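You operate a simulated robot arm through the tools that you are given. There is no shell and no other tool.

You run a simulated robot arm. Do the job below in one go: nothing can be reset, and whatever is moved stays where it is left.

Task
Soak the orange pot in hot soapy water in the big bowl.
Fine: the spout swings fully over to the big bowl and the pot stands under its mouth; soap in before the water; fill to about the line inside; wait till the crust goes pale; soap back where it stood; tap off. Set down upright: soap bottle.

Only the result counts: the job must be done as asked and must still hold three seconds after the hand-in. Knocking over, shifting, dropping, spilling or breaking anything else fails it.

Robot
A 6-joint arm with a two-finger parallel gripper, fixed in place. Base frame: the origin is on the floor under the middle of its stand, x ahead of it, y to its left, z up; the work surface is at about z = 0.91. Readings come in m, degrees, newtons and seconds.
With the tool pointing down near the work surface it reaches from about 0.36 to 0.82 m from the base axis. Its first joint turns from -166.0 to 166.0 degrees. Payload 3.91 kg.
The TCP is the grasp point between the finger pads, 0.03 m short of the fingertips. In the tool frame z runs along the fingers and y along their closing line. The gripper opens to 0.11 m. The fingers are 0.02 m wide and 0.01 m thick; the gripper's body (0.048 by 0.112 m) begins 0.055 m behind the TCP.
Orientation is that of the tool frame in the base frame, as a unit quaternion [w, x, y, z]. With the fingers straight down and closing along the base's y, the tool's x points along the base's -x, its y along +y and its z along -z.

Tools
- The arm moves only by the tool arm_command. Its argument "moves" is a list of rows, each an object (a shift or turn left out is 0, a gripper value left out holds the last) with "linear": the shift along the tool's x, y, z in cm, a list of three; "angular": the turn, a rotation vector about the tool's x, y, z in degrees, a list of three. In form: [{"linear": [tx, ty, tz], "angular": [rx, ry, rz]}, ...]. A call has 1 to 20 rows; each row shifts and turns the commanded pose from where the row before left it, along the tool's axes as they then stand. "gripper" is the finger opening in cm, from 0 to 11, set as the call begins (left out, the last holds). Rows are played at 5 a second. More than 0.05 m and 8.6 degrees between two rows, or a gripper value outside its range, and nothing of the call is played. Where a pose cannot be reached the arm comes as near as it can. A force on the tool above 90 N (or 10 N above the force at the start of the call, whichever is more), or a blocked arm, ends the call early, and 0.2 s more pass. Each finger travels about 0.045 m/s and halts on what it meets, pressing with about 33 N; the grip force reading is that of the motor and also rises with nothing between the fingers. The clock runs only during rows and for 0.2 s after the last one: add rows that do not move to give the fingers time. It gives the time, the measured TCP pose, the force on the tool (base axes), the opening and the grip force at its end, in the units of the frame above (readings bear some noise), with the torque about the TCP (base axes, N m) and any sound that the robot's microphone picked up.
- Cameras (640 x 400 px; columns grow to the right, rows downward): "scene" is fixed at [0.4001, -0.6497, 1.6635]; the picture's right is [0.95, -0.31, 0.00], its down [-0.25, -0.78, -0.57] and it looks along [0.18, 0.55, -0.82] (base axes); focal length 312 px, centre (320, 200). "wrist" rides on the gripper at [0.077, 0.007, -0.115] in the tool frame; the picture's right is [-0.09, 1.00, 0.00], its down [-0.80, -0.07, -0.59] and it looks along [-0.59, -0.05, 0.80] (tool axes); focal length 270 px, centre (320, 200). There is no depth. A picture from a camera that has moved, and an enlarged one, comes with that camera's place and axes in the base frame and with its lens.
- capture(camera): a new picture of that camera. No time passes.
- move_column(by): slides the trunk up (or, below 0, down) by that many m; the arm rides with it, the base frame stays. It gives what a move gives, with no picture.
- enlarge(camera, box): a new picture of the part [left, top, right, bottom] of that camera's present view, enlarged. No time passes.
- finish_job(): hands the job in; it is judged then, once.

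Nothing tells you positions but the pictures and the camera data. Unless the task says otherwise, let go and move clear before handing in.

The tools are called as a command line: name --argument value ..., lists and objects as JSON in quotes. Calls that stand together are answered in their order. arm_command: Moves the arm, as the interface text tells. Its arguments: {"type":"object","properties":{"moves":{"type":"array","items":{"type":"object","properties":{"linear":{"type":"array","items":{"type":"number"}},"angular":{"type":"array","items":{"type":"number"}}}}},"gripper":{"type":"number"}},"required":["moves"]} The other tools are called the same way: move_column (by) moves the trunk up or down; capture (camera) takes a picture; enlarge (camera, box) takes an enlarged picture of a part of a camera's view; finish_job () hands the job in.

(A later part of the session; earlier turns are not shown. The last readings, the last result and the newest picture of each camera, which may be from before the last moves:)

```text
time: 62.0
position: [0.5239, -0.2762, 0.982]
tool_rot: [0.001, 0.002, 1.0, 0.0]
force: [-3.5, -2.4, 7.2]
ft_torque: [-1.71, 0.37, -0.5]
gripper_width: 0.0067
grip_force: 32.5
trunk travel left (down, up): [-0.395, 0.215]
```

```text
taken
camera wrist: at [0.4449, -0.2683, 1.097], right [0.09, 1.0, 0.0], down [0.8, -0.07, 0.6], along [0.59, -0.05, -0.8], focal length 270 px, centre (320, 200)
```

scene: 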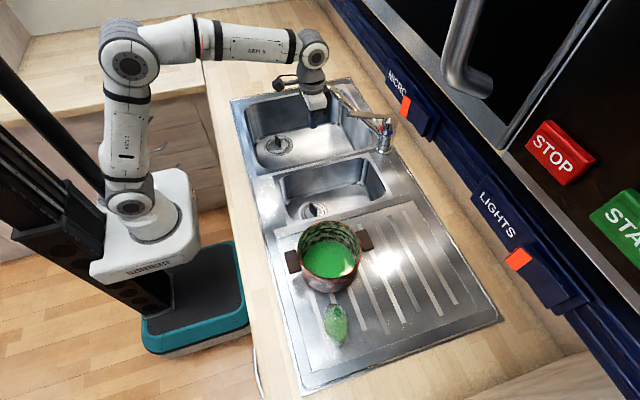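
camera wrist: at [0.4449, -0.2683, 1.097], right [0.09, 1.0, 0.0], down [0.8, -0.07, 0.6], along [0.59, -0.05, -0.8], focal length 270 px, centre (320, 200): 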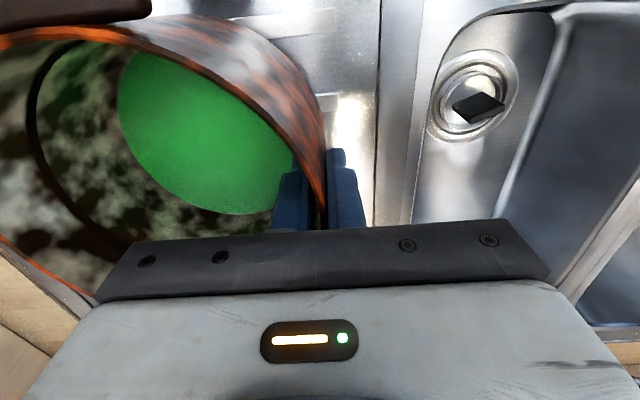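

The wall is gripped at 6.7 mm. I will lift slowly by about 2 cm and check that the pot stays level.

arm_command --moves '[{"linear": [0, 0, -0.5]}, {"linear": [0, 0, -0.5]}, {"linear": [0, 0, -1]}, {}]'

capture --camera "wrist"

enlarge --camera "scene" --box '[260, 180, 420, 280]'

```text
time: 63.0
position: [0.5246, -0.276, 1.0003]
tool_rot: [-0.001, 0.001, 1.0, 0.0]
force: [0.2, -0.7, -6.2]
ft_torque: [0.41, 0.03, -0.02]
gripper_width: 0.005
grip_force: 32.8
trunk travel left (down, up): [-0.395, 0.215]
```

```text
taken
camera wrist: at [0.4461, -0.2685, 1.1159], right [0.09, 1.0, 0.0], down [0.8, -0.07, 0.59], along [0.59, -0.05, -0.8], focal length 270 px, centre (320, 200)
```

wrist: 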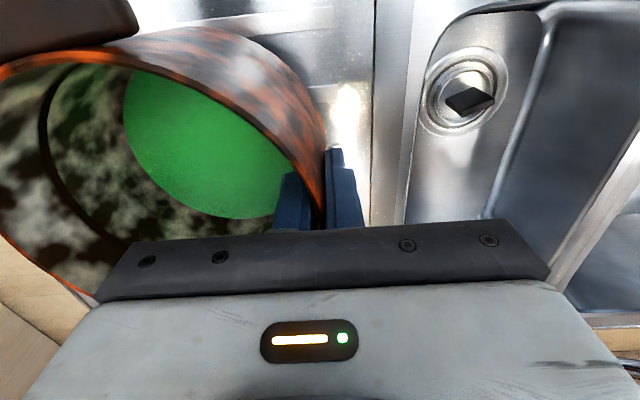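

```text
4.00 times, centred on (340, 230) of scene
camera zoom: at [0.4001, -0.6497, 1.6635], right [0.95, -0.31, 0.0], down [-0.25, -0.78, -0.57], along [0.18, 0.55, -0.82], focal length 1248 px, centre (240, 80)
```

zoom: 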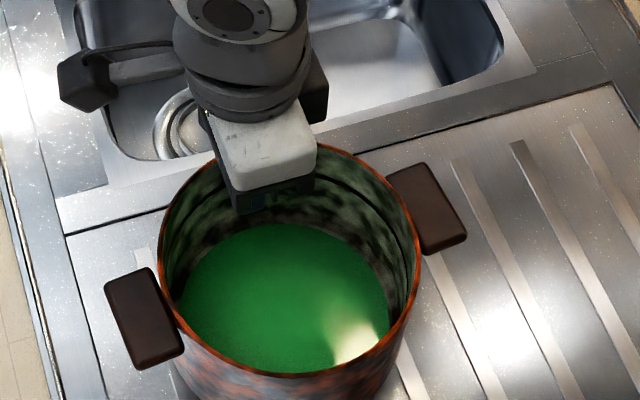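

The pot hangs level at about 6 N. I will raise it 3 cm more and carry it along the front of the sink towards the big bowl, with gentle steps.

arm_command --moves '[{"linear": [0, 0, -1.5]}, {"linear": [0, 0, -1.5]}, {"linear": [0.2, 1.5, 0]}, {"linear": [0.2, 2.5, 0]}, {"linear": [0.2, 3, 0]}, {"linear": [0.2, 3, 0]}, {"linear": [0.2, 3, 0]}, {"linear": [0.2, 3, 0]}, {"linear": [0.2, 3, 0]}, {"linear": [0.2, 3, 0]}, {"linear": [0.2, 2, 0]}, {"linear": [0.2, 1, 0]}]'

capture --camera "scene"

capture --camera "wrist"

```text
time: 65.6
position: [0.5056, -0.0254, 1.0312]
tool_rot: [0.0, 0.001, 1.0, 0.001]
force: [-0.4, -0.7, -5.4]
ft_torque: [0.38, -0.01, 0.01]
gripper_width: 0.0052
grip_force: 32.9
trunk travel left (down, up): [-0.395, 0.215]
```

```text
taken
```

scene: 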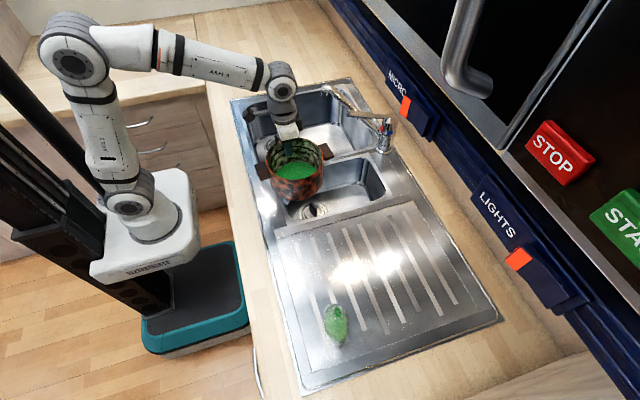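

```text
taken
camera wrist: at [0.4278, -0.0186, 1.1466], right [0.09, 1.0, 0.0], down [0.8, -0.07, 0.59], along [0.59, -0.05, -0.8], focal length 270 px, centre (320, 200)
```

wrist: 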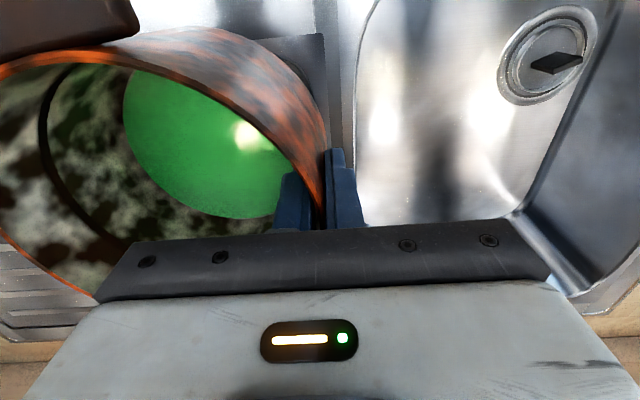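

The pot rides steadily. I will continue over the big bowl, staying in front of the spout.

arm_command --moves '[{"linear": [0, 1.5, 0]}, {"linear": [0, 2.5, 0]}, {"linear": [0, 3, 0]}, {"linear": [0, 3, 0]}, {"linear": [0, 3, 0]}, {"linear": [0, 3, 0]}, {"linear": [0, 3, 0]}, {"linear": [0, 3, 0]}, {"linear": [0, 2.5, 0]}, {"linear": [0, 2, 0]}, {"linear": [0, 1, 0]}]'

enlarge --camera "scene" --box '[225, 45, 425, 170]'

capture --camera "wrist"

```text
time: 68.0
position: [0.505, 0.2509, 1.0304]
tool_rot: [0.0, 0.001, 1.0, 0.0]
force: [0.3, 0.7, -5.8]
ft_torque: [0.42, 0.03, -0.01]
gripper_width: 0.0053
grip_force: 32.9
trunk travel left (down, up): [-0.395, 0.215]
```

```text
3.20 times, centred on (325, 108) of scene
camera zoom: at [0.4001, -0.6497, 1.6635], right [0.95, -0.31, 0.0], down [-0.25, -0.78, -0.57], along [0.18, 0.55, -0.82], focal length 999 px, centre (304, 496)
```

zoom: 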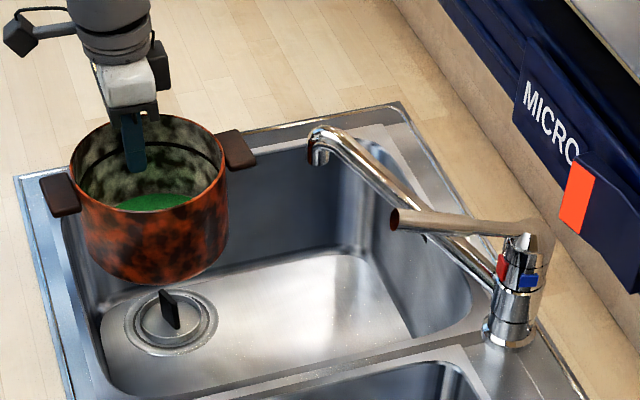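

```text
taken
camera wrist: at [0.4272, 0.2579, 1.1449], right [0.09, 1.0, 0.0], down [0.8, -0.07, 0.59], along [0.59, -0.05, -0.8], focal length 270 px, centre (320, 200)
```

wrist: 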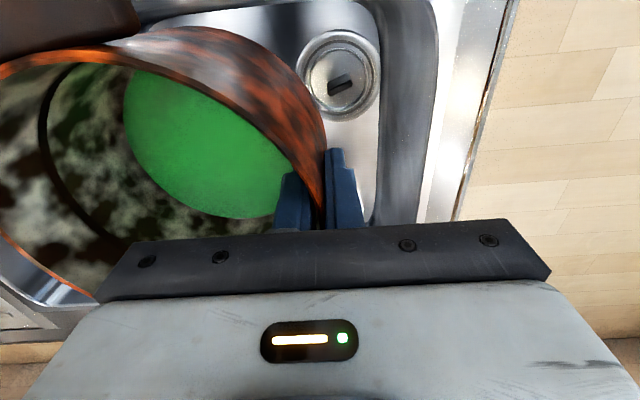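

The pot is over the front of the big bowl and the spout mouth shows at about (0.675, 0.14). I will lower a little so the rim passes under the spout level, move in +x to clear the front wall, and then start down into the bowl.

arm_command --moves '[{"linear": [0, 0, 2.5]}, {"linear": [-1.5, 0, 0]}, {"linear": [-2.5, 0, 0]}, {"linear": [-2.5, 0, 0]}, {"linear": [-1.5, 0, 0]}, {}]'

enlarge --camera "scene" --box '[225, 45, 425, 170]'

capture --camera "wrist"

```text
time: 69.4
position: [0.5848, 0.2487, 1.0037]
tool_rot: [0.0, 0.0, 1.0, 0.0]
force: [1.2, -0.8, -5.3]
ft_torque: [0.4, 0.05, 0.01]
gripper_width: 0.0052
grip_force: 32.9
trunk travel left (down, up): [-0.395, 0.215]
```

```text
3.20 times, centred on (325, 108) of scene
camera zoom: at [0.4001, -0.6497, 1.6635], right [0.95, -0.31, 0.0], down [-0.25, -0.78, -0.57], along [0.18, 0.55, -0.82], focal length 999 px, centre (304, 496)
```

zoom: 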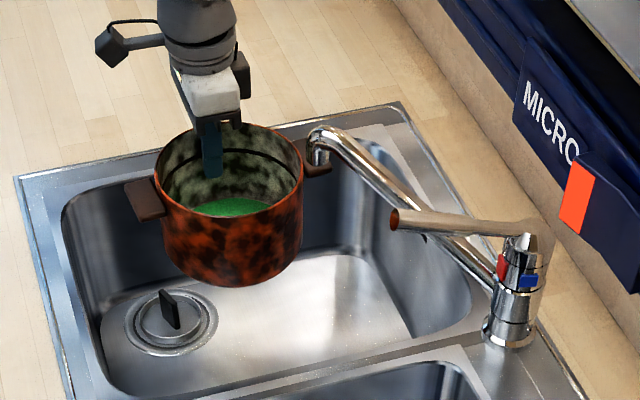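

```text
taken
camera wrist: at [0.5074, 0.2569, 1.1197], right [0.09, 1.0, 0.0], down [0.8, -0.07, 0.59], along [0.59, -0.05, -0.8], focal length 270 px, centre (320, 200)
```

wrist: 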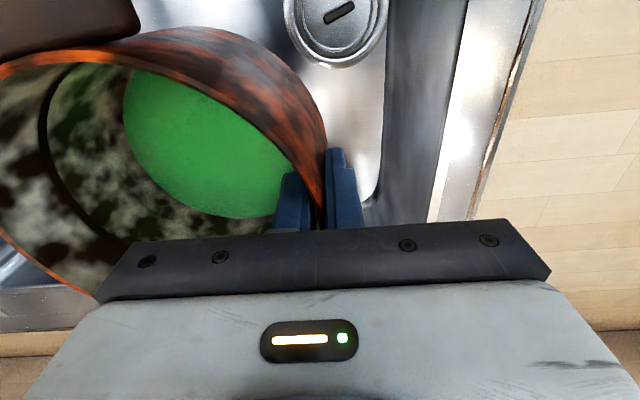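

The pot cleared the spout. I will descend into the bowl.

arm_command --moves '[{"linear": [0, 0, 2]}, {"linear": [0, 0, 2.5]}, {"linear": [0, 0, 2.5]}, {"linear": [0, 0, 2.5]}, {"linear": [0, 0, 2.5]}, {"linear": [0, 0, 2]}, {}]'

enlarge --camera "scene" --box '[225, 45, 425, 170]'

capture --camera "wrist"

```text
time: 71.0
position: [0.5859, 0.2489, 0.8643]
tool_rot: [0.0, 0.0, 1.0, 0.001]
force: [0.3, 0.1, -4.9]
ft_torque: [0.41, 0.02, -0.01]
gripper_width: 0.0054
grip_force: 33.7
trunk travel left (down, up): [-0.395, 0.215]
```

```text
3.20 times, centred on (325, 108) of scene
camera zoom: at [0.4001, -0.6497, 1.6635], right [0.95, -0.31, 0.0], down [-0.25, -0.78, -0.57], along [0.18, 0.55, -0.82], focal length 999 px, centre (304, 496)
```

zoom: 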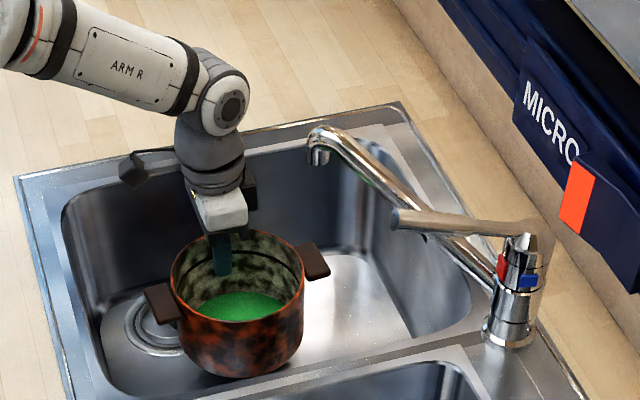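

```text
taken
camera wrist: at [0.5082, 0.2552, 0.9799], right [0.09, 1.0, 0.0], down [0.8, -0.07, 0.59], along [0.59, -0.05, -0.8], focal length 270 px, centre (320, 200)
```

wrist: 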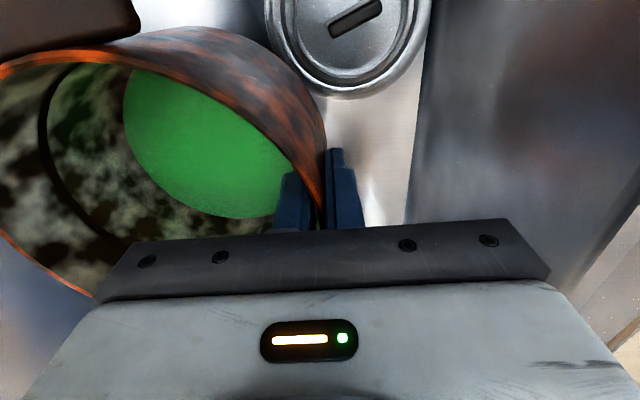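

The pot is inside the bowl. I will slide it in +x towards the spout while keeping y, and check the clearance between the wrist and the spout.

arm_command --moves '[{"linear": [-1.5, 0, 0]}, {"linear": [-2.2, 0, 0]}, {"linear": [-2.2, 0, 0]}, {"linear": [-1.5, 0, 0]}, {}]'

enlarge --camera "scene" --box '[265, 45, 425, 145]'

capture --camera "wrist"

```text
time: 72.2
position: [0.6587, 0.2486, 0.8662]
tool_rot: [0.0, 0.001, 1.0, 0.0]
force: [-0.2, -0.1, -5.3]
ft_torque: [0.42, 0.01, -0.01]
gripper_width: 0.0053
grip_force: 33.2
trunk travel left (down, up): [-0.395, 0.215]
```

```text
4.00 times, centred on (345, 95) of scene
camera zoom: at [0.4001, -0.6497, 1.6635], right [0.95, -0.31, 0.0], down [-0.25, -0.78, -0.57], along [0.18, 0.55, -0.82], focal length 1248 px, centre (220, 620)
```

zoom: 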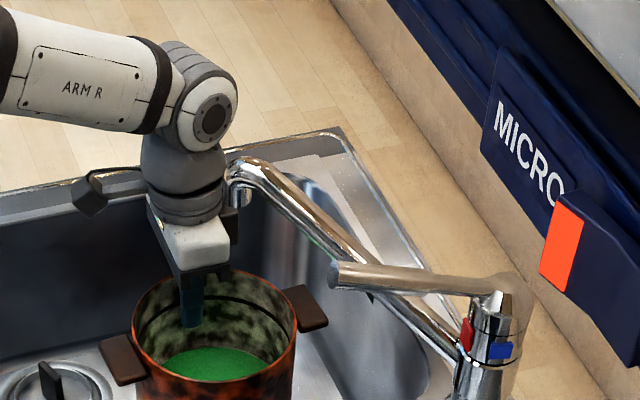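

```text
taken
camera wrist: at [0.5812, 0.2563, 0.9812], right [0.09, 1.0, 0.0], down [0.8, -0.07, 0.59], along [0.59, -0.05, -0.8], focal length 270 px, centre (320, 200)
```

wrist: 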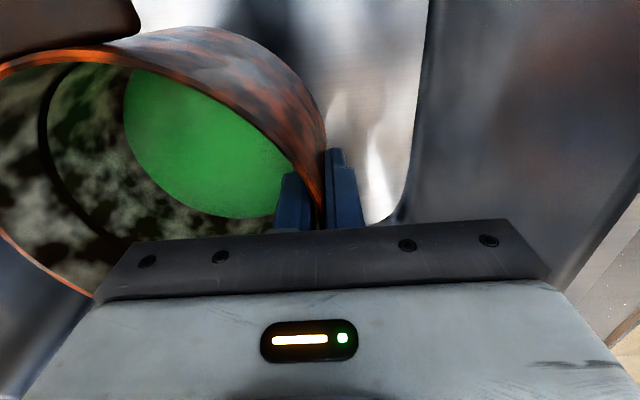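

There is about 4 cm between the wrist and the spout. I will shift the pot the last 2 cm under the mouth, then lower it in small steps to the bowl floor.

arm_command --moves '[{"linear": [-0.3, -1.1, 1]}, {"linear": [-0.3, -1.1, 1]}, {"linear": [0, 0, 1]}, {}]'

enlarge --camera "scene" --box '[265, 45, 425, 145]'

capture --camera "wrist"

```text
time: 73.2
position: [0.665, 0.2268, 0.8355]
tool_rot: [-0.001, 0.001, 1.0, 0.0]
force: [0.6, -0.1, -5.1]
ft_torque: [0.37, 0.01, -0.01]
gripper_width: 0.0053
grip_force: 33.2
trunk travel left (down, up): [-0.395, 0.215]
```

```text
4.00 times, centred on (345, 95) of scene
camera zoom: at [0.4001, -0.6497, 1.6635], right [0.95, -0.31, 0.0], down [-0.25, -0.78, -0.57], along [0.18, 0.55, -0.82], focal length 1248 px, centre (220, 620)
```

zoom: 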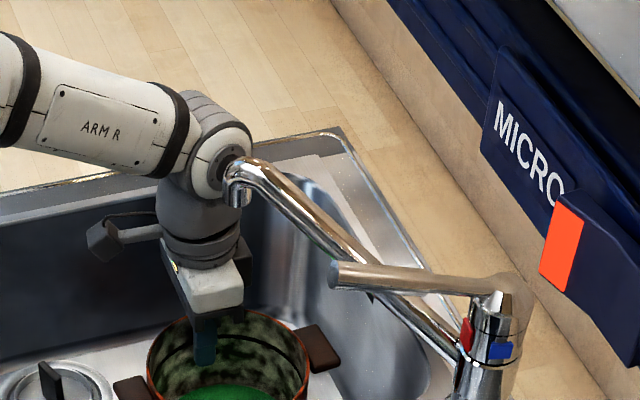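

```text
taken
camera wrist: at [0.5867, 0.2329, 0.9507], right [0.09, 1.0, 0.0], down [0.8, -0.07, 0.59], along [0.59, -0.05, -0.8], focal length 270 px, centre (320, 200)
```

wrist: 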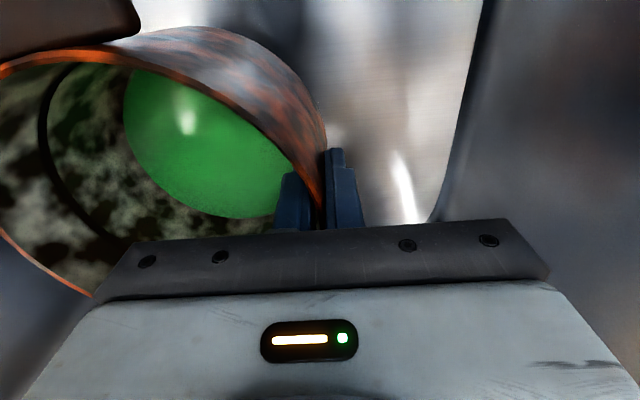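

The spout has not moved and nothing touches. I will continue down in small steps to find the bowl floor.

arm_command --moves '[{"linear": [0, 0, 1]}, {"linear": [0, 0, 0.7]}, {}]'

enlarge --camera "scene" --box '[265, 65, 425, 165]'

capture --camera "wrist"

```text
time: 74.0
position: [0.6643, 0.2257, 0.8183]
tool_rot: [0.0, 0.001, 1.0, 0.0]
force: [0.0, 0.2, -5.6]
ft_torque: [0.39, 0.01, 0.04]
gripper_width: 0.0052
grip_force: 32.9
trunk travel left (down, up): [-0.395, 0.215]
```

```text
4.00 times, centred on (345, 115) of scene
camera zoom: at [0.4001, -0.6497, 1.6635], right [0.95, -0.31, 0.0], down [-0.25, -0.78, -0.57], along [0.18, 0.55, -0.82], focal length 1248 px, centre (220, 540)
```

zoom: 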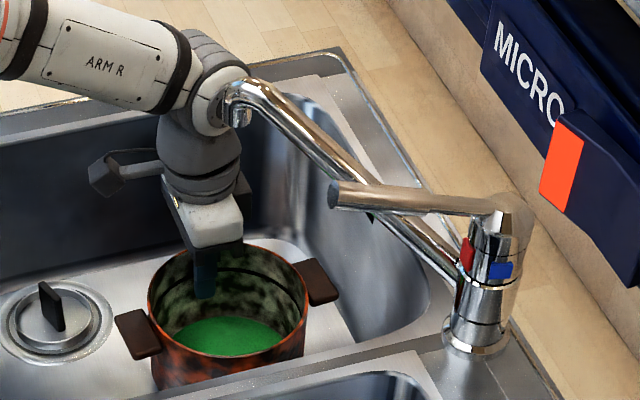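

```text
taken
camera wrist: at [0.5868, 0.2335, 0.9332], right [0.09, 1.0, 0.0], down [0.8, -0.07, 0.59], along [0.59, -0.05, -0.8], focal length 270 px, centre (320, 200)
```

wrist: 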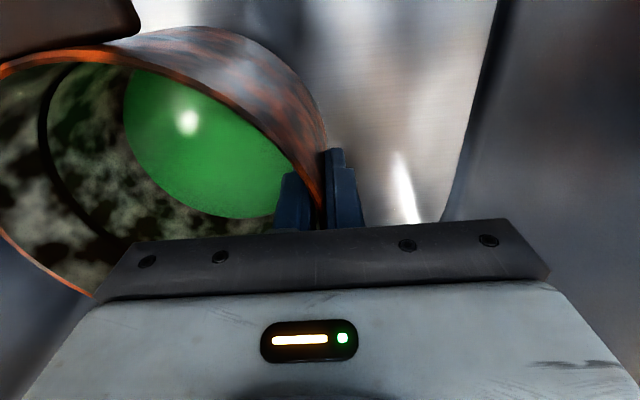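

The pot rim centre is now at about (0.672, 0.16), close under the mouth. I will keep lowering in 5 mm steps.

arm_command --moves '[{"linear": [0, 0, 0.5]}, {"linear": [0, 0, 0.5]}]'

arm_command --moves '[{"linear": [0, 0, 0.4]}, {}]'

arm_command --moves '[{"linear": [0, 0, 0.3]}, {}]'

```text
time: 74.6
position: [0.6651, 0.2276, 0.8127]
tool_rot: [0.002, 0.001, 1.0, 0.001]
force: [0.5, 6.9, 26.3]
ft_torque: [-1.79, 0.54, -0.26]
gripper_width: 0.0065
grip_force: 33.2
trunk travel left (down, up): [-0.395, 0.215]
```

```text
time: 75.2
position: [0.6651, 0.2267, 0.8078]
tool_rot: [0.003, 0.001, 1.0, 0.0]
force: [4.9, 4.4, 30.2]
ft_torque: [-2.07, -0.14, -0.1]
gripper_width: 0.0064
grip_force: 32.9
trunk travel left (down, up): [-0.395, 0.215]
```

```text
time: 75.8
position: [0.6633, 0.2267, 0.8028]
tool_rot: [0.002, 0.001, 1.0, 0.0]
force: [5.1, 3.6, 29.9]
ft_torque: [-2.21, -0.1, -0.1]
gripper_width: 0.0061
grip_force: 33.0
trunk travel left (down, up): [-0.395, 0.215]
```

The pot is standing on the bowl floor; contact came at a TCP height of about 0.813. I will release it now.

arm_command --gripper 4.5 --moves '[{}, {}, {}, {}, {}]'

capture --camera "wrist"

enlarge --camera "scene" --box '[265, 65, 425, 165]'

```text
time: 77.0
position: [0.6647, 0.2276, 0.8015]
tool_rot: [0.0, 0.001, 1.0, 0.0]
force: [-0.6, 0.4, -0.8]
ft_torque: [0.03, -0.01, -0.03]
gripper_width: 0.0449
grip_force: 0.0
trunk travel left (down, up): [-0.395, 0.215]
```

```text
taken
camera wrist: at [0.587, 0.2339, 0.9169], right [0.09, 1.0, 0.0], down [0.8, -0.07, 0.59], along [0.59, -0.05, -0.8], focal length 270 px, centre (320, 200)
```

wrist: 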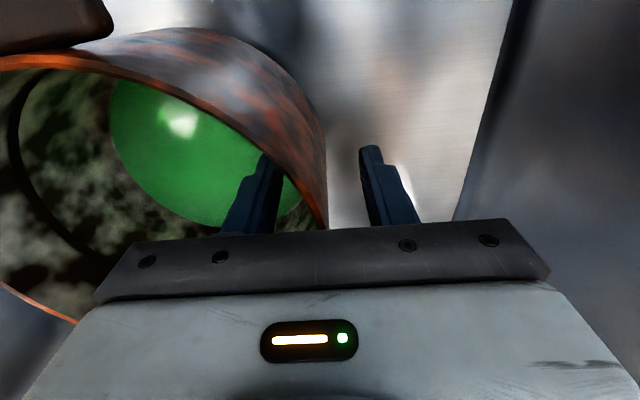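

```text
4.00 times, centred on (345, 115) of scene
camera zoom: at [0.4001, -0.6497, 1.6635], right [0.95, -0.31, 0.0], down [-0.25, -0.78, -0.57], along [0.18, 0.55, -0.82], focal length 1248 px, centre (220, 540)
```

zoom: 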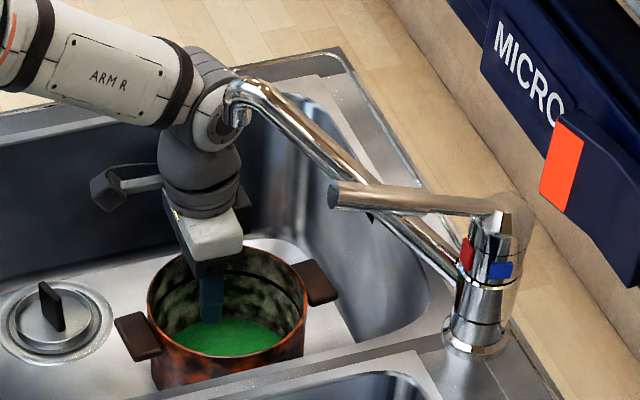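

Released cleanly. I will rise straight up until the fingertips clear the rim, then retreat towards the robot side, away from the spout.

arm_command --moves '[{"linear": [0, 0, -2]}, {"linear": [0, 0, -2]}, {"linear": [0, 0, -2]}, {"linear": [0, 0, -2]}, {"linear": [0, 0, -1.5]}]'

enlarge --camera "scene" --box '[265, 45, 425, 145]'

capture --camera "wrist"

```text
time: 78.2
position: [0.666, 0.2269, 0.8967]
tool_rot: [0.0, 0.0, 1.0, 0.0]
force: [-0.2, 0.3, 0.5]
ft_torque: [-0.01, 0.02, 0.0]
gripper_width: 0.0446
grip_force: 0.2
trunk travel left (down, up): [-0.395, 0.215]
```

```text
4.00 times, centred on (345, 95) of scene
camera zoom: at [0.4001, -0.6497, 1.6635], right [0.95, -0.31, 0.0], down [-0.25, -0.78, -0.57], along [0.18, 0.55, -0.82], focal length 1248 px, centre (220, 620)
```

zoom: 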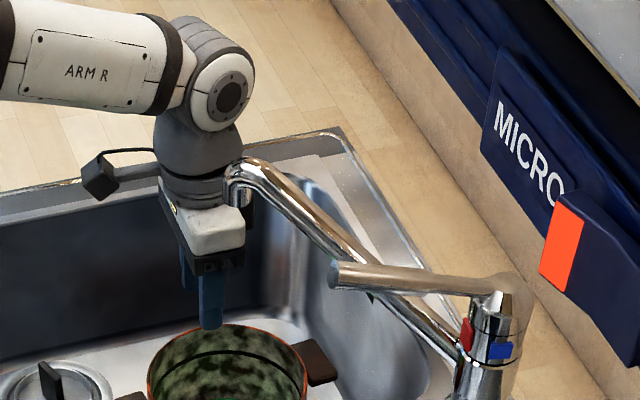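

```text
taken
camera wrist: at [0.5875, 0.2338, 1.0128], right [0.09, 1.0, 0.0], down [0.8, -0.07, 0.59], along [0.59, -0.05, -0.8], focal length 270 px, centre (320, 200)
```

wrist: 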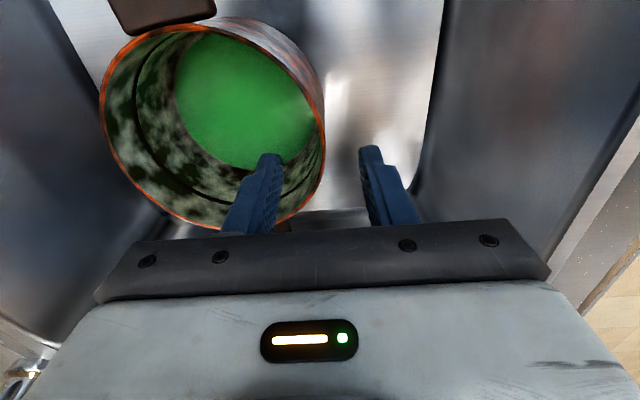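

The spout is untouched. I will move back towards the robot and up, and then view the pot under the spout.

arm_command --gripper 2 --moves '[{"linear": [1, 1, 0]}, {"linear": [4, 0, 0]}, {"linear": [4, 0, -1]}, {"linear": [4, 0, -2]}, {"linear": [4, -1, -2.5]}, {"linear": [3, -2, -3]}, {"linear": [0, -2, -4]}, {"linear": [0, -2, -4]}]'

capture --camera "scene"

enlarge --camera "scene" --box '[265, 65, 425, 165]'

capture --camera "wrist"

```text
time: 80.0
position: [0.4611, 0.1664, 1.0605]
tool_rot: [-0.001, 0.0, 1.0, 0.0]
force: [0.7, -0.3, -1.0]
ft_torque: [0.0, -0.01, -0.01]
gripper_width: 0.0199
grip_force: 0.1
trunk travel left (down, up): [-0.395, 0.215]
```

```text
taken
```

scene: 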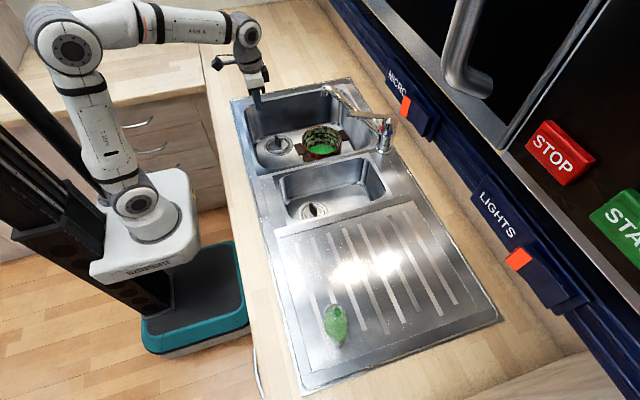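

```text
4.00 times, centred on (345, 115) of scene
camera zoom: at [0.4001, -0.6497, 1.6635], right [0.95, -0.31, 0.0], down [-0.25, -0.78, -0.57], along [0.18, 0.55, -0.82], focal length 1248 px, centre (220, 540)
```

zoom: 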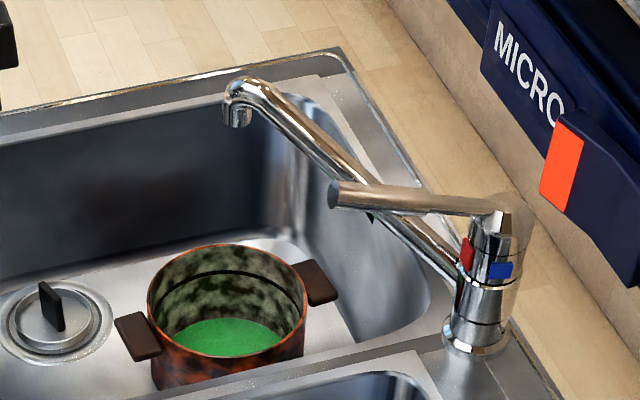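

```text
taken
camera wrist: at [0.3844, 0.1742, 1.1764], right [0.09, 1.0, 0.0], down [0.8, -0.07, 0.59], along [0.59, -0.05, -0.8], focal length 270 px, centre (320, 200)
```

wrist: 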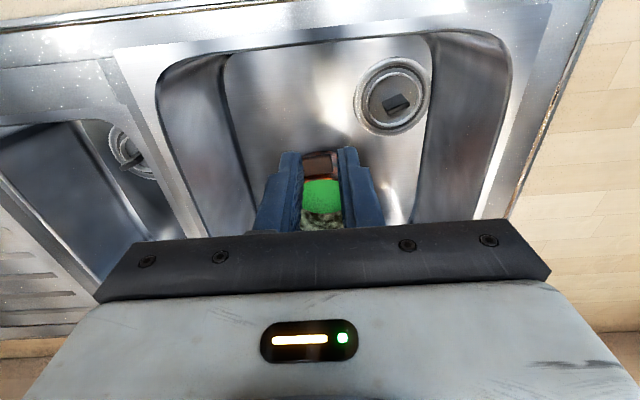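

The pot stands with its centre at about (0.673, 0.163), and the spout mouth at (0.673, 0.142) is well inside its opening. Next comes the lever, so I will bring the wrist camera closer to read the red and blue marks and the lever position.

arm_command --gripper 0 --moves '[{"linear": [-1, -3.5, -2]}, {"linear": [-1, -4, -2]}, {"linear": [-1, -4, -2]}, {"linear": [-1.5, -4, -1]}, {"linear": [-1.5, -4, -1]}, {"linear": [-1.5, -4, 0]}, {"angular": [0, -7.5, 0]}, {"angular": [0, -7.5, 0]}, {"angular": [0, -7.5, 0]}, {"angular": [0, -7.5, 0]}]'

capture --camera "wrist"

capture --camera "scene"

```text
time: 82.2
position: [0.5389, -0.0679, 1.1421]
tool_rot: [0.26, 0.002, 0.966, -0.001]
force: [1.1, 0.3, 0.7]
ft_torque: [0.0, 0.01, -0.01]
gripper_width: 0.0002
grip_force: 33.1
trunk travel left (down, up): [-0.395, 0.215]
```

```text
taken
camera wrist: at [0.4144, -0.0607, 1.2031], right [0.08, 1.0, 0.04], down [0.39, -0.07, 0.92], along [0.92, -0.05, -0.4], focal length 270 px, centre (320, 200)
```

wrist: 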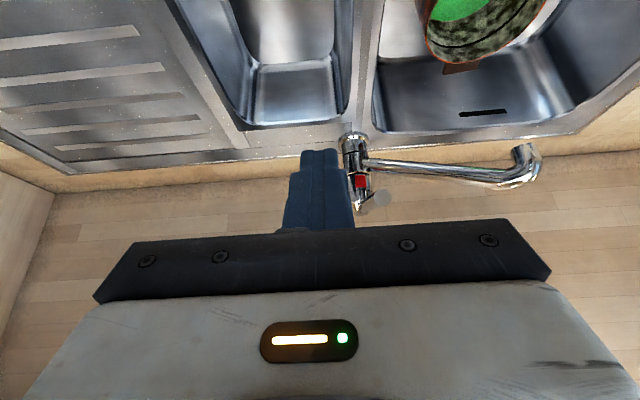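

```text
taken
```

scene: 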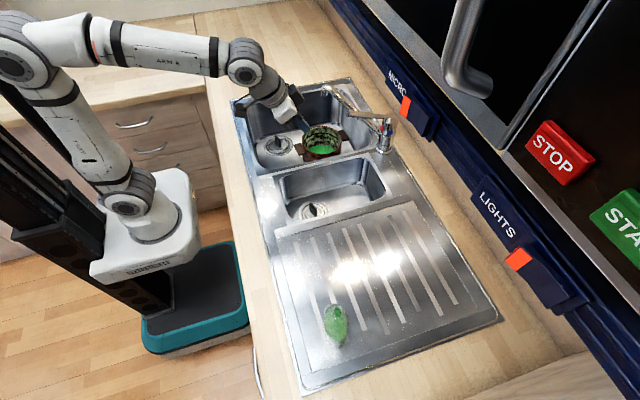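

enlarge --camera "wrist" --box '[320, 110, 420, 230]'

enlarge --camera "scene" --box '[340, 95, 420, 160]'

```text
3.33 times, centred on (370, 170) of wrist
camera zoom: at [0.4144, -0.0607, 1.2031], right [0.08, 1.0, 0.04], down [0.39, -0.07, 0.92], along [0.92, -0.05, -0.4], focal length 901 px, centre (153, 300)
```

zoom: 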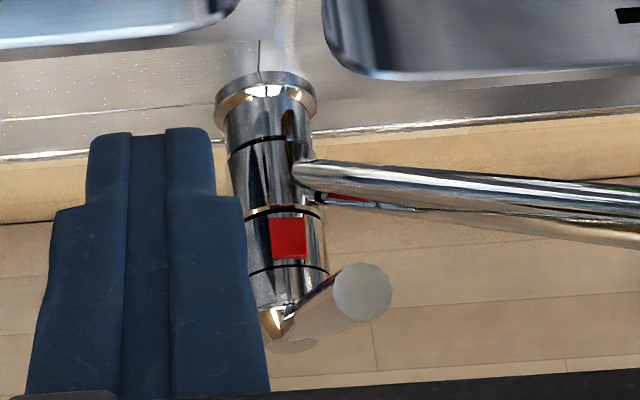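

```text
6.15 times, centred on (380, 128) of scene
camera zoom: at [0.4001, -0.6497, 1.6635], right [0.95, -0.31, 0.0], down [-0.25, -0.78, -0.57], along [0.18, 0.55, -0.82], focal length 1921 px, centre (-49, 646)
```

zoom: 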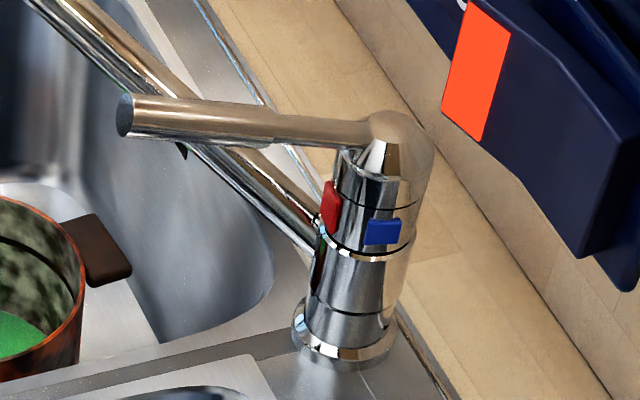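

The lever end is at (0.6945, -0.006, 1.083) and the pivot is near (0.824, -0.018, 1.05). The lever points almost exactly at the red (hot) mark, with blue about 80 degrees away to the −y side, so it looks already set to hot. I will approach the lever with the fingers pitched 45 degrees forward and open on either side of it.

arm_command --gripper 5 --moves '[{"angular": [0, -7.5, 0]}, {"angular": [0, -7.5, 0]}, {"linear": [-1.98, 2.01, 2.79]}, {"linear": [-1.98, 2.01, 2.79]}, {"linear": [-1.98, 2.01, 2.79]}, {}]'

capture --camera "wrist"

capture --camera "scene"

```text
time: 83.6
position: [0.6404, -0.0077, 1.125]
tool_rot: [0.382, 0.001, 0.924, 0.0]
force: [0.4, 0.3, 0.4]
ft_torque: [0.06, 0.0, -0.02]
gripper_width: 0.0501
grip_force: 0.0
trunk travel left (down, up): [-0.395, 0.215]
```

```text
taken
camera wrist: at [0.5048, -0.0009, 1.1521], right [0.06, 1.0, 0.06], down [0.15, -0.07, 0.99], along [0.99, -0.05, -0.15], focal length 270 px, centre (320, 200)
```

wrist: 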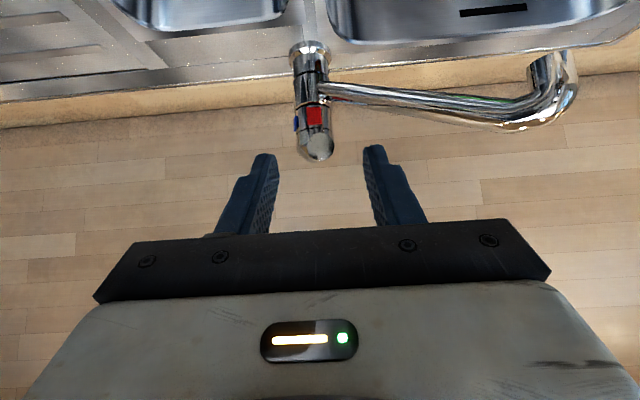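

```text
taken
```

scene: 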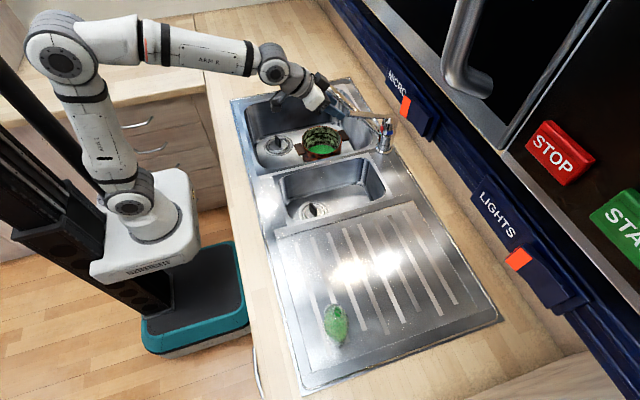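

The lever end is centred between the open fingers. I will advance so that the pads sit on either side of it.

arm_command --moves '[{"linear": [-0.64, 0, 2.85]}, {"linear": [-0.64, 0, 2.85]}, {"linear": [-0.64, 0, 2.85]}, {}]'

capture --camera "wrist"

enlarge --camera "scene" --box '[265, 65, 425, 165]'

```text
time: 84.6
position: [0.7173, -0.0075, 1.076]
tool_rot: [0.382, 0.001, 0.924, 0.0]
force: [-0.3, 0.7, -0.3]
ft_torque: [0.03, -0.01, 0.0]
gripper_width: 0.0502
grip_force: 0.0
trunk travel left (down, up): [-0.395, 0.215]
```

```text
taken
camera wrist: at [0.5812, -0.0005, 1.1042], right [0.06, 1.0, 0.06], down [0.15, -0.07, 0.99], along [0.99, -0.05, -0.15], focal length 270 px, centre (320, 200)
```

wrist: 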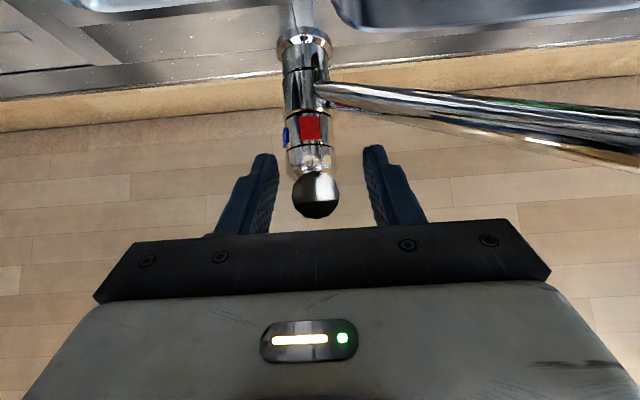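

```text
4.00 times, centred on (345, 115) of scene
camera zoom: at [0.4001, -0.6497, 1.6635], right [0.95, -0.31, 0.0], down [-0.25, -0.78, -0.57], along [0.18, 0.55, -0.82], focal length 1248 px, centre (220, 540)
```

zoom: 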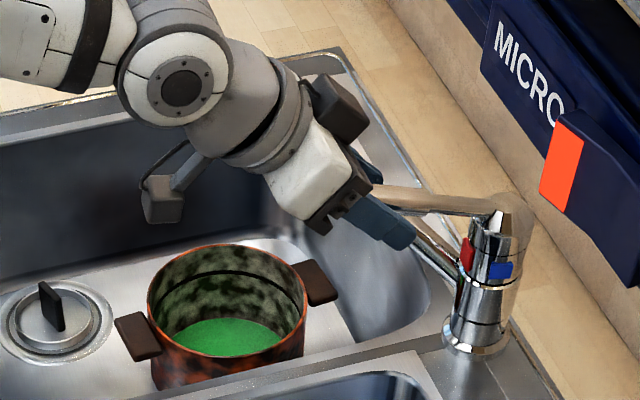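

The lever is between the pads and the pot stays visible to the scene camera. I will close gently on the lever.

arm_command --gripper 0 --moves '[{}, {}, {}, {}]'

capture --camera "wrist"

enlarge --camera "scene" --box '[265, 65, 425, 165]'

```text
time: 85.6
position: [0.7166, -0.0109, 1.0777]
tool_rot: [0.382, 0.002, 0.924, 0.0]
force: [-0.7, -16.5, 0.9]
ft_torque: [-0.66, -0.06, -1.85]
gripper_width: 0.0228
grip_force: 45.5
trunk travel left (down, up): [-0.395, 0.215]
```

```text
taken
camera wrist: at [0.5807, -0.0032, 1.1045], right [0.07, 1.0, 0.06], down [0.15, -0.07, 0.99], along [0.99, -0.06, -0.15], focal length 270 px, centre (320, 200)
```

wrist: 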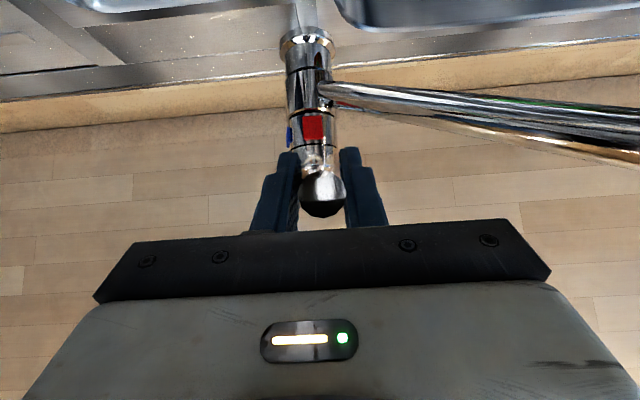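

```text
4.00 times, centred on (345, 115) of scene
camera zoom: at [0.4001, -0.6497, 1.6635], right [0.95, -0.31, 0.0], down [-0.25, -0.78, -0.57], along [0.18, 0.55, -0.82], focal length 1248 px, centre (220, 540)
```

zoom: 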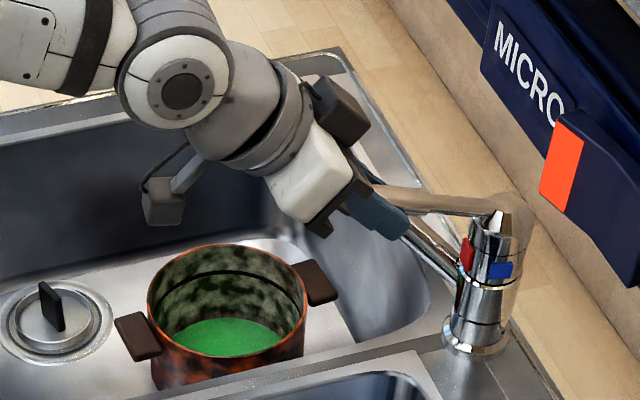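

The lever (about 2.3 cm thick) is held, and it resists sideways force towards +y, which means it already sits at the hot (red) end. I will relieve the side load, then raise it a little and watch for water.

arm_command --moves '[{"linear": [0, -0.35, 0]}, {"linear": [-0.5, 0, -0.3]}, {}]'

enlarge --camera "scene" --box '[265, 65, 425, 165]'

```text
time: 86.4
position: [0.7178, -0.0137, 1.0792]
tool_rot: [0.38, 0.003, 0.925, 0.0]
force: [-5.7, -17.5, -16.1]
ft_torque: [-0.3, 1.81, -2.04]
gripper_width: 0.0213
grip_force: 45.2
trunk travel left (down, up): [-0.395, 0.215]
```

```text
4.00 times, centred on (345, 115) of scene
camera zoom: at [0.4001, -0.6497, 1.6635], right [0.95, -0.31, 0.0], down [-0.25, -0.78, -0.57], along [0.18, 0.55, -0.82], focal length 1248 px, centre (220, 540)
```

zoom: 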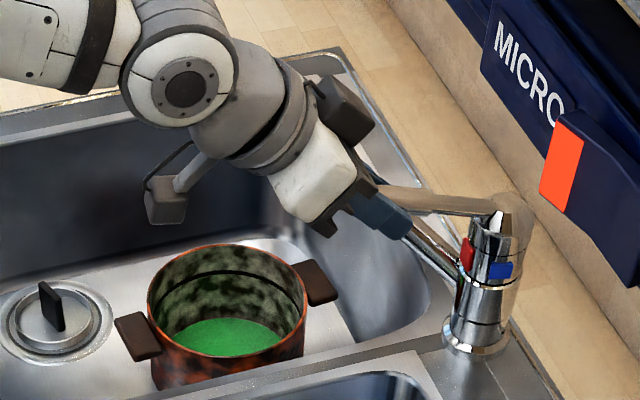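

arm_command --moves '[{}]'

enlarge --camera "wrist" --box '[240, 60, 400, 240]'

enlarge --camera "scene" --box '[345, 95, 415, 150]'

```text
time: 86.8
position: [0.7189, -0.0145, 1.0808]
tool_rot: [0.382, 0.002, 0.924, 0.0]
force: [-6.2, -19.5, -16.4]
ft_torque: [-0.41, 1.82, -2.14]
gripper_width: 0.0213
grip_force: 45.1
trunk travel left (down, up): [-0.395, 0.215]
```

```text
2.22 times, centred on (320, 150) of wrist
camera zoom: at [0.5821, -0.0069, 1.1092], right [0.07, 1.0, 0.06], down [0.15, -0.07, 0.99], along [0.99, -0.06, -0.15], focal length 601 px, centre (320, 311)
```

zoom: 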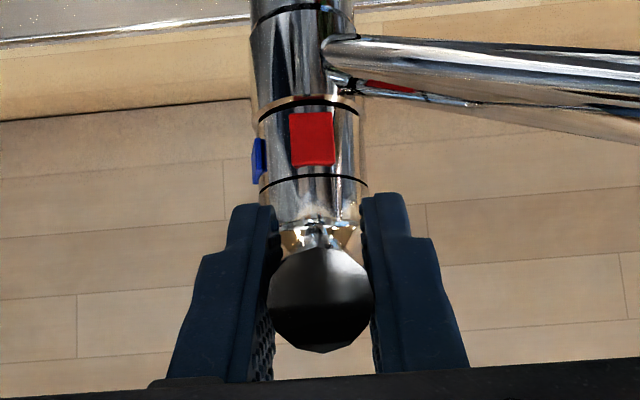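

```text
7.27 times, centred on (380, 122) of scene
camera zoom: at [0.4001, -0.6497, 1.6635], right [0.95, -0.31, 0.0], down [-0.25, -0.78, -0.57], along [0.18, 0.55, -0.82], focal length 2270 px, centre (-116, 764)
```

zoom: 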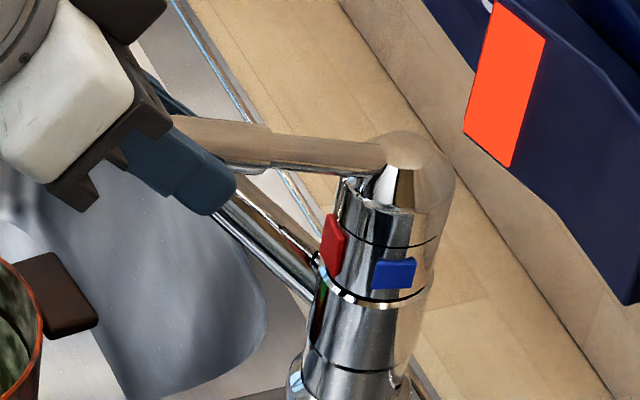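

The torque readings show the side and lift forces act at the tap's pivot: my pads were forcing the lever's alignment instead of turning it about its pivot. I will loosen the fingers, go back down, and check the lever's free play before lifting along its proper arc.

arm_command --gripper 4 --moves '[{}, {}, {"linear": [0.5, 0, 0.3]}, {}]'

enlarge --camera "wrist" --box '[240, 60, 400, 240]'

enlarge --camera "scene" --box '[345, 95, 415, 150]'

```text
time: 87.8
position: [0.7171, -0.0106, 1.0774]
tool_rot: [0.383, 0.001, 0.924, 0.0]
force: [-0.1, 0.0, 1.0]
ft_torque: [-0.01, -0.01, 0.0]
gripper_width: 0.04
grip_force: 0.0
trunk travel left (down, up): [-0.395, 0.215]
```

```text
2.22 times, centred on (320, 150) of wrist
camera zoom: at [0.5799, -0.004, 1.1051], right [0.06, 1.0, 0.06], down [0.15, -0.07, 0.99], along [0.99, -0.05, -0.15], focal length 601 px, centre (320, 311)
```

zoom: 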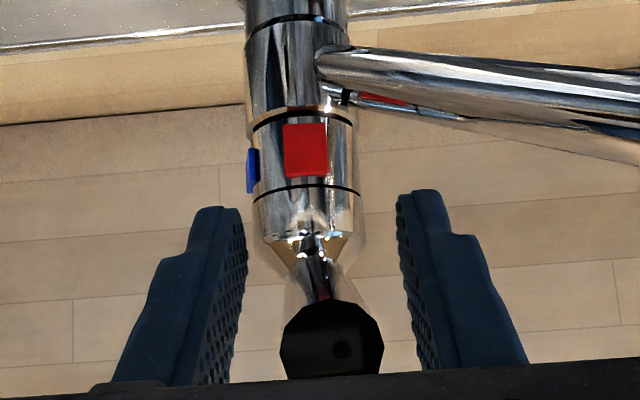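

```text
7.27 times, centred on (380, 122) of scene
camera zoom: at [0.4001, -0.6497, 1.6635], right [0.95, -0.31, 0.0], down [-0.25, -0.78, -0.57], along [0.18, 0.55, -0.82], focal length 2270 px, centre (-116, 764)
```

zoom: 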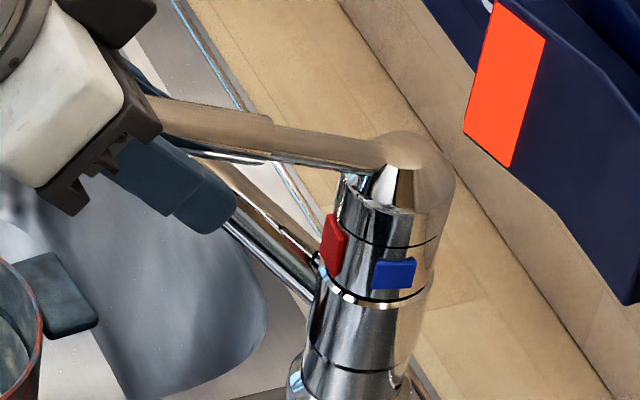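

The lever has risen, so water may now be running. I will check the pot at once.

enlarge --camera "scene" --box '[265, 65, 425, 165]'

capture --camera "wrist"

```text
4.00 times, centred on (345, 115) of scene
camera zoom: at [0.4001, -0.6497, 1.6635], right [0.95, -0.31, 0.0], down [-0.25, -0.78, -0.57], along [0.18, 0.55, -0.82], focal length 1248 px, centre (220, 540)
```

zoom: 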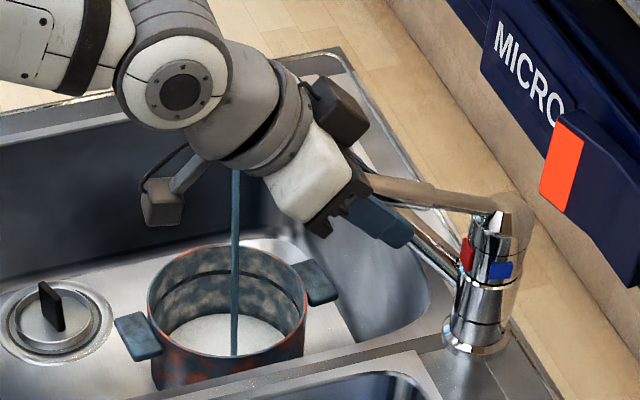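

```text
taken
camera wrist: at [0.5799, -0.004, 1.1051], right [0.06, 1.0, 0.06], down [0.15, -0.07, 0.99], along [0.99, -0.05, -0.15], focal length 270 px, centre (320, 200)
```

wrist: 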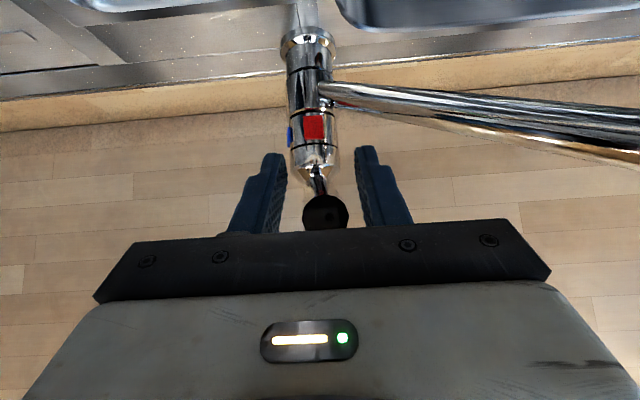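

Water is flowing in a thin stream into the pot. I will zoom in to judge it; no time passes while I look.

enlarge --camera "scene" --box '[285, 105, 365, 160]'

enlarge --camera "scene" --box '[300, 60, 350, 100]'

capture --camera "scene"

```text
7.27 times, centred on (325, 132) of scene
camera zoom: at [0.4001, -0.6497, 1.6635], right [0.95, -0.31, 0.0], down [-0.25, -0.78, -0.57], along [0.18, 0.55, -0.82], focal length 2270 px, centre (284, 691)
```

zoom: 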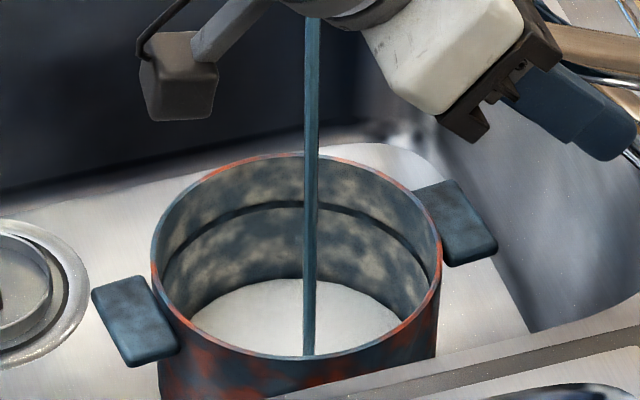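

```text
10.00 times, centred on (325, 80) of scene
camera zoom: at [0.4001, -0.6497, 1.6635], right [0.95, -0.31, 0.0], down [-0.25, -0.78, -0.57], along [0.18, 0.55, -0.82], focal length 3121 px, centre (270, 1400)
```

zoom: 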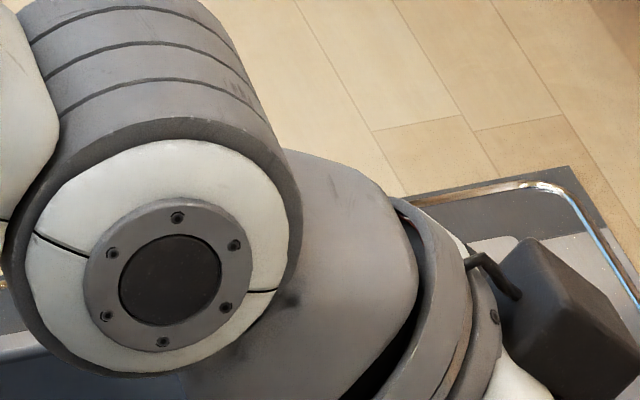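

```text
taken
```

scene: 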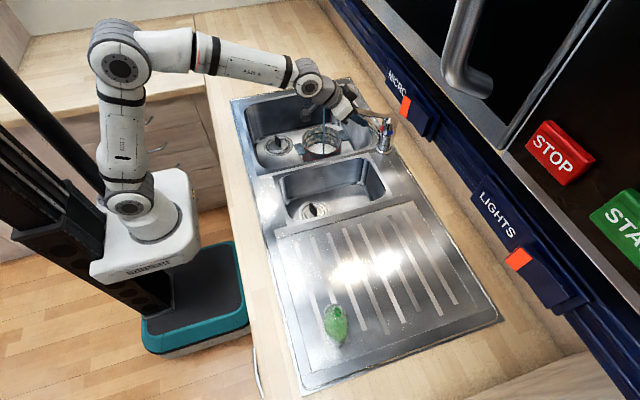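

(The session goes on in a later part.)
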